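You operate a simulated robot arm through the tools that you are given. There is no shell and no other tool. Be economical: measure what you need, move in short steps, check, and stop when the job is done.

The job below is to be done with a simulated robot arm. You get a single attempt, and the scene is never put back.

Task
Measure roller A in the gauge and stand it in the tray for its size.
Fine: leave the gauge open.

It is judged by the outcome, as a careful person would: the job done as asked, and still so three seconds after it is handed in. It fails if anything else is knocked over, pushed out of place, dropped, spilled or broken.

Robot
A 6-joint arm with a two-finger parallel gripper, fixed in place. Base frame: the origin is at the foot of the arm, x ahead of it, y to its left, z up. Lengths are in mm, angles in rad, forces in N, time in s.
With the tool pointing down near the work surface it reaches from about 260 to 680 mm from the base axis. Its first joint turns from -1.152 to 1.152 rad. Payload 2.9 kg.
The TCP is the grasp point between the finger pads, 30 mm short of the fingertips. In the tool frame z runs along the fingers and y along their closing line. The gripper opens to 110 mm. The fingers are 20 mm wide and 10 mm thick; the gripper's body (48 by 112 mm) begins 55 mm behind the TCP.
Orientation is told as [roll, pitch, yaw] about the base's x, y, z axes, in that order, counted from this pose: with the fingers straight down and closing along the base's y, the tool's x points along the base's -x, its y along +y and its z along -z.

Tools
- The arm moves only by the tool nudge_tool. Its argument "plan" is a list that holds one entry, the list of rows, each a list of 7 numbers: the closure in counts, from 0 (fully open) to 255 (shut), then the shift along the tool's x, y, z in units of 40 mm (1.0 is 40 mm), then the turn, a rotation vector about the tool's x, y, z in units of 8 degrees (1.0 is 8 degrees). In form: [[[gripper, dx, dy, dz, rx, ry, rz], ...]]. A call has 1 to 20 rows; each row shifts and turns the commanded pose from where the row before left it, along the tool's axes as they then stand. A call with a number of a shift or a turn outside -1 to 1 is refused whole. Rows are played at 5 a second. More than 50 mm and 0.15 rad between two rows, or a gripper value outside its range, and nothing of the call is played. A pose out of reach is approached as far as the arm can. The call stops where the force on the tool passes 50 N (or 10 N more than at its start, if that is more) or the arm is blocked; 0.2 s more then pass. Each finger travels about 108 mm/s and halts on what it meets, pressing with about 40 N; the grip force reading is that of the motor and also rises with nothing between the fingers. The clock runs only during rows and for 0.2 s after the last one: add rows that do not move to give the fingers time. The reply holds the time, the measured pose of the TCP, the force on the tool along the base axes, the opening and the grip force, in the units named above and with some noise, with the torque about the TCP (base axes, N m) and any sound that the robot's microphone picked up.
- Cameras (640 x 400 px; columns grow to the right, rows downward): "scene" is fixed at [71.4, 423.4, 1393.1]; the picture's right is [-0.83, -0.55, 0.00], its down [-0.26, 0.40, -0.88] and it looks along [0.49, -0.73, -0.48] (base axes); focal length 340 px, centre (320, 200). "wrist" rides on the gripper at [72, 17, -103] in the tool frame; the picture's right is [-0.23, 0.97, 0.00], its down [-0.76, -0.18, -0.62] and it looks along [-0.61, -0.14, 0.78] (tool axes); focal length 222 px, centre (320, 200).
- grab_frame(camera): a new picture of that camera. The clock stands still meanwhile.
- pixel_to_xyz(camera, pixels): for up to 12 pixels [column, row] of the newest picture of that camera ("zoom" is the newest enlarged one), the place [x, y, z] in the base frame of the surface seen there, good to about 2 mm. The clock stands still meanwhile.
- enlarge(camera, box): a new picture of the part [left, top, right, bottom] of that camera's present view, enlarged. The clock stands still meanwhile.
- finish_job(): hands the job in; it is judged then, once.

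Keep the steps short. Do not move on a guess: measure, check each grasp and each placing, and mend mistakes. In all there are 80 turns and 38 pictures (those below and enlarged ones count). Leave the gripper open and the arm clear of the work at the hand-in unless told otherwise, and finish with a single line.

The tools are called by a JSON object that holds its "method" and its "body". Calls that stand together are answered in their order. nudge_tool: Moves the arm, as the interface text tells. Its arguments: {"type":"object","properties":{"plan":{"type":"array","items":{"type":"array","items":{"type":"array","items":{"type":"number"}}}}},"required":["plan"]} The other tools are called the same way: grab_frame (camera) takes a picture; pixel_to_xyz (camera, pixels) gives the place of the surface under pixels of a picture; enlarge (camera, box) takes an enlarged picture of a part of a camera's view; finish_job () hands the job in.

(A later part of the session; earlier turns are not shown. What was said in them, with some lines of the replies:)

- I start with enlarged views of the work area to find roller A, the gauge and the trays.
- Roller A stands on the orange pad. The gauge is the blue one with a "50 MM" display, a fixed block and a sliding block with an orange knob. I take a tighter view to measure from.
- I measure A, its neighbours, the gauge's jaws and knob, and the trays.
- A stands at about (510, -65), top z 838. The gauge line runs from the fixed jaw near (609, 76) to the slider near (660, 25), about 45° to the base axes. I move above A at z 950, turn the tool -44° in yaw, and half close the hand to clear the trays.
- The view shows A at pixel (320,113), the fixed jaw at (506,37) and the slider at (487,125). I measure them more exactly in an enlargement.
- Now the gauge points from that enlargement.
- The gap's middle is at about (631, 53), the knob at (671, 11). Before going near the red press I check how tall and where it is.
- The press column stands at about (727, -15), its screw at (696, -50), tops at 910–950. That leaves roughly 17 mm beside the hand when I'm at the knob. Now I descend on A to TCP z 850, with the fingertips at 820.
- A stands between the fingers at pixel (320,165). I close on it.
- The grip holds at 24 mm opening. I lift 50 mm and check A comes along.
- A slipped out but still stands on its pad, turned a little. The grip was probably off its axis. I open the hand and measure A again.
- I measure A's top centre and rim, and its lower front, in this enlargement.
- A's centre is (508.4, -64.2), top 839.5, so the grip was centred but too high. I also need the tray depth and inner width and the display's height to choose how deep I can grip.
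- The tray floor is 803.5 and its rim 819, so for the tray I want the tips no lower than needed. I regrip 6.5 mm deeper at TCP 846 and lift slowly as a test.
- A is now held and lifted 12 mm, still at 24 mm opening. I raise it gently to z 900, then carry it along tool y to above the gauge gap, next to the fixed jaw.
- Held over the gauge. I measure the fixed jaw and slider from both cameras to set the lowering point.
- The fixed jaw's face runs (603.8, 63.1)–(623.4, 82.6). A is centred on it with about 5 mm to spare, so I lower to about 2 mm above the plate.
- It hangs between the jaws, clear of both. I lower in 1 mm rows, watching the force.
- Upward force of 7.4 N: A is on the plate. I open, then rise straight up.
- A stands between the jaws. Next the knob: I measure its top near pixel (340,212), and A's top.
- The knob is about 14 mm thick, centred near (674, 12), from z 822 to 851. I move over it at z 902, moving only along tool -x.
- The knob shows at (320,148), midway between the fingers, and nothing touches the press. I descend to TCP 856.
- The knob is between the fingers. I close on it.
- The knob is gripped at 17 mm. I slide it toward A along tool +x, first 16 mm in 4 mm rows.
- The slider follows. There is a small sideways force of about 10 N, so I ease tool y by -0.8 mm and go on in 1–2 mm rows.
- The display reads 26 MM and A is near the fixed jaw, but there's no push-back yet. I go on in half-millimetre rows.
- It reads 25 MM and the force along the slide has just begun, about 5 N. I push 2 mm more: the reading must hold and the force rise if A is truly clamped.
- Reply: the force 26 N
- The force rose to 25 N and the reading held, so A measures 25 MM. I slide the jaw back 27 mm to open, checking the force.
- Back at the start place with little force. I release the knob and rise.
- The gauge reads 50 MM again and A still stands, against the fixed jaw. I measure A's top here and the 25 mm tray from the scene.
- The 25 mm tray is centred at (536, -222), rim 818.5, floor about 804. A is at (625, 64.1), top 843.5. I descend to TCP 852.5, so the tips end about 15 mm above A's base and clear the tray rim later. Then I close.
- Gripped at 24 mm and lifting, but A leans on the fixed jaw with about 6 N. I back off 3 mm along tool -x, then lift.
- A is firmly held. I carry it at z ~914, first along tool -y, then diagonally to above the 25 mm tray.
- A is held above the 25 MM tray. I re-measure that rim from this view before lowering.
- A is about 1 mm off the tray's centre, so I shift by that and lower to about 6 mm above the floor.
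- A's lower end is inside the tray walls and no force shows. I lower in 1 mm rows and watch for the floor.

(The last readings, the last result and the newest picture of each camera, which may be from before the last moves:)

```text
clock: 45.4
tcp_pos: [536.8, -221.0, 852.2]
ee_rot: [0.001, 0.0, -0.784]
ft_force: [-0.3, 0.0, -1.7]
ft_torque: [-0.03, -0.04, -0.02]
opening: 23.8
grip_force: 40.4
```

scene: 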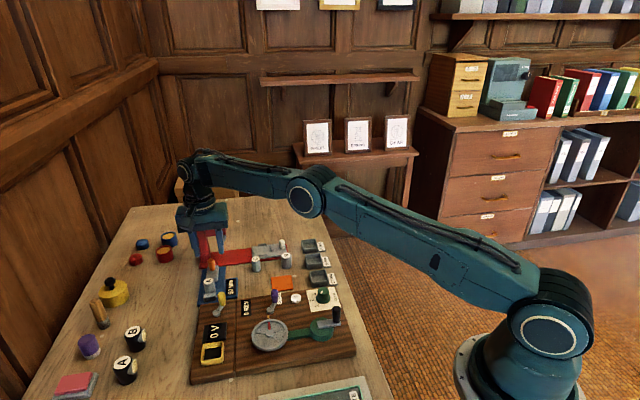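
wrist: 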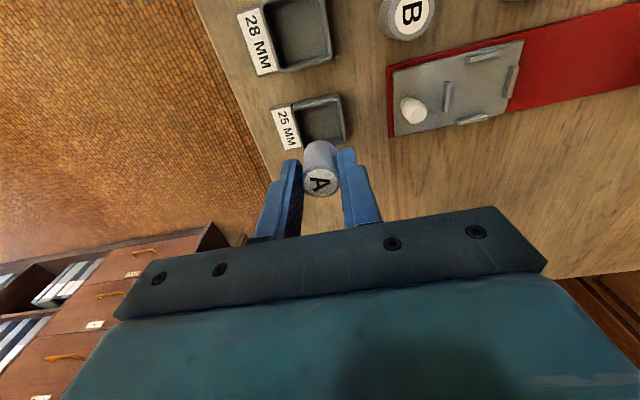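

{"method": "nudge_tool", "body": {"plan": [[[255, 0, 0, 0.025, 0, 0, 0], [255, 0, 0, 0, 0, 0, 0]]]}}

{"method": "nudge_tool", "body": {"plan": [[[255, 0, 0, 0.0125, 0, 0, 0], [255, 0, 0, 0, 0, 0, 0]]]}}

{"method": "enlarge", "body": {"camera": "scene", "box": [280, 220, 350, 270]}}

```text
clock: 46.0
tcp_pos: [536.6, -222.1, 850.7]
ee_rot: [-0.001, 0.0, -0.783]
ft_force: [0.0, 1.2, 1.6]
ft_torque: [0.02, 0.03, -0.03]
opening: 23.8
grip_force: 40.0
```

```text
clock: 46.6
tcp_pos: [536.3, -220.3, 850.6]
ee_rot: [0.0, 0.002, -0.787]
ft_force: [-7.7, 0.6, 8.1]
ft_torque: [0.12, 0.07, 0.05]
opening: 23.9
grip_force: 39.9
```

```text
8.00 times, centred on (315, 245) of scene
```

zoom: 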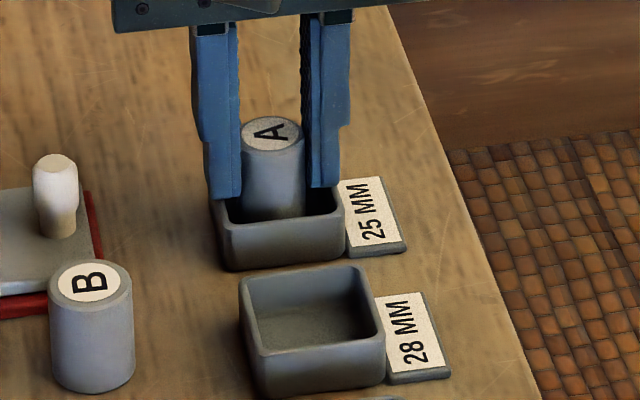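

An 8 N contact: either A is on the floor or a fingertip is on the rim. I check A's top height; on the floor it should be about 840.

{"method": "pixel_to_xyz", "body": {"camera": "zoom", "pixels": [[270, 133], [255, 138], [285, 133], [225, 190], [323, 180], [270, 222]]}}

```text
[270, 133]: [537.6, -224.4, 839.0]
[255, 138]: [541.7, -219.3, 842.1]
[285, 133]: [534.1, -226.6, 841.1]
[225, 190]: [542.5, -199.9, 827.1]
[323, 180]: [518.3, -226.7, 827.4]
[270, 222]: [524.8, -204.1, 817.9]
```

A's top is at about 840.5, so it rests on the floor. I ease up 0.5 mm, open moderately, and rise straight up.

{"method": "nudge_tool", "body": {"plan": [[[255, 0, 0, -0.0125, 0, 0, 0], [190, 0, 0, 0, 0, 0, 0], [170, 0, 0, 0, 0, 0, 0], [160, 0, 0, 0, 0, 0, 0], [160, 0, 0, 0, 0, 0, 0]]]}}

{"method": "nudge_tool", "body": {"plan": [[[160, 0, 0, -0.2, 0, 0, 0], [160, 0, 0, -0.5, 0, 0, 0], [160, 0, 0, -0.7, 0, 0, 0], [160, 0, 0, -0.9, 0, 0, 0], [160, 0, 0, -0.9, 0, 0, 0], [100, 0, 0, -0.9, 0, 0, 0], [0, 0, 0, -0.5, 0, 0, 0], [0, 0, 0, 0, 0, 0, 0], [0, 0, 0, 0, 0, 0, 0], [0, 0, 0, 0, 0, 0, 0]]]}}

{"method": "enlarge", "body": {"camera": "scene", "box": [180, 200, 360, 312]}}

```text
clock: 47.8
tcp_pos: [537.0, -219.8, 850.2]
ee_rot: [-0.001, 0.0, -0.786]
ft_force: [0.4, 0.8, 0.6]
ft_torque: [0.02, 0.0, -0.02]
opening: 40.9
grip_force: 0.1
```

```text
clock: 50.0
tcp_pos: [537.6, -220.8, 1032.8]
ee_rot: [0.001, -0.001, -0.785]
ft_force: [-0.1, -0.7, 0.1]
ft_torque: [0.02, -0.01, -0.01]
opening: 110.0
grip_force: 0.0
```

```text
3.56 times, centred on (270, 256) of scene
```

zoom: 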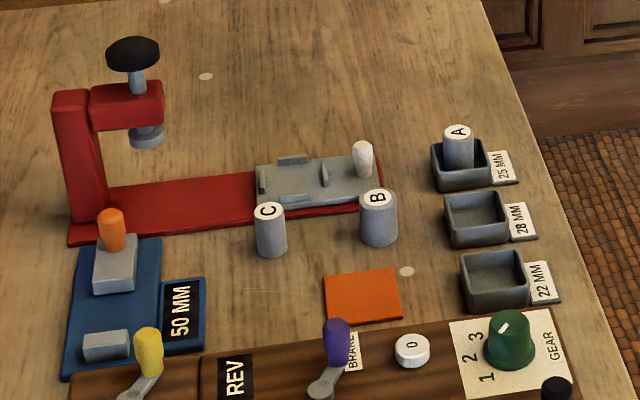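

A stands upright in the 25 MM tray and the gauge is open at 50 MM. Nothing else has moved, and the hand is open and clear. I hand in.

{"method": "finish_job", "body": {}}

```text
The job is handed in.
```

Roller A measured 25 mm in the gauge and now stands upright in the 25 MM tray, with the gauge left open at 50 mm.
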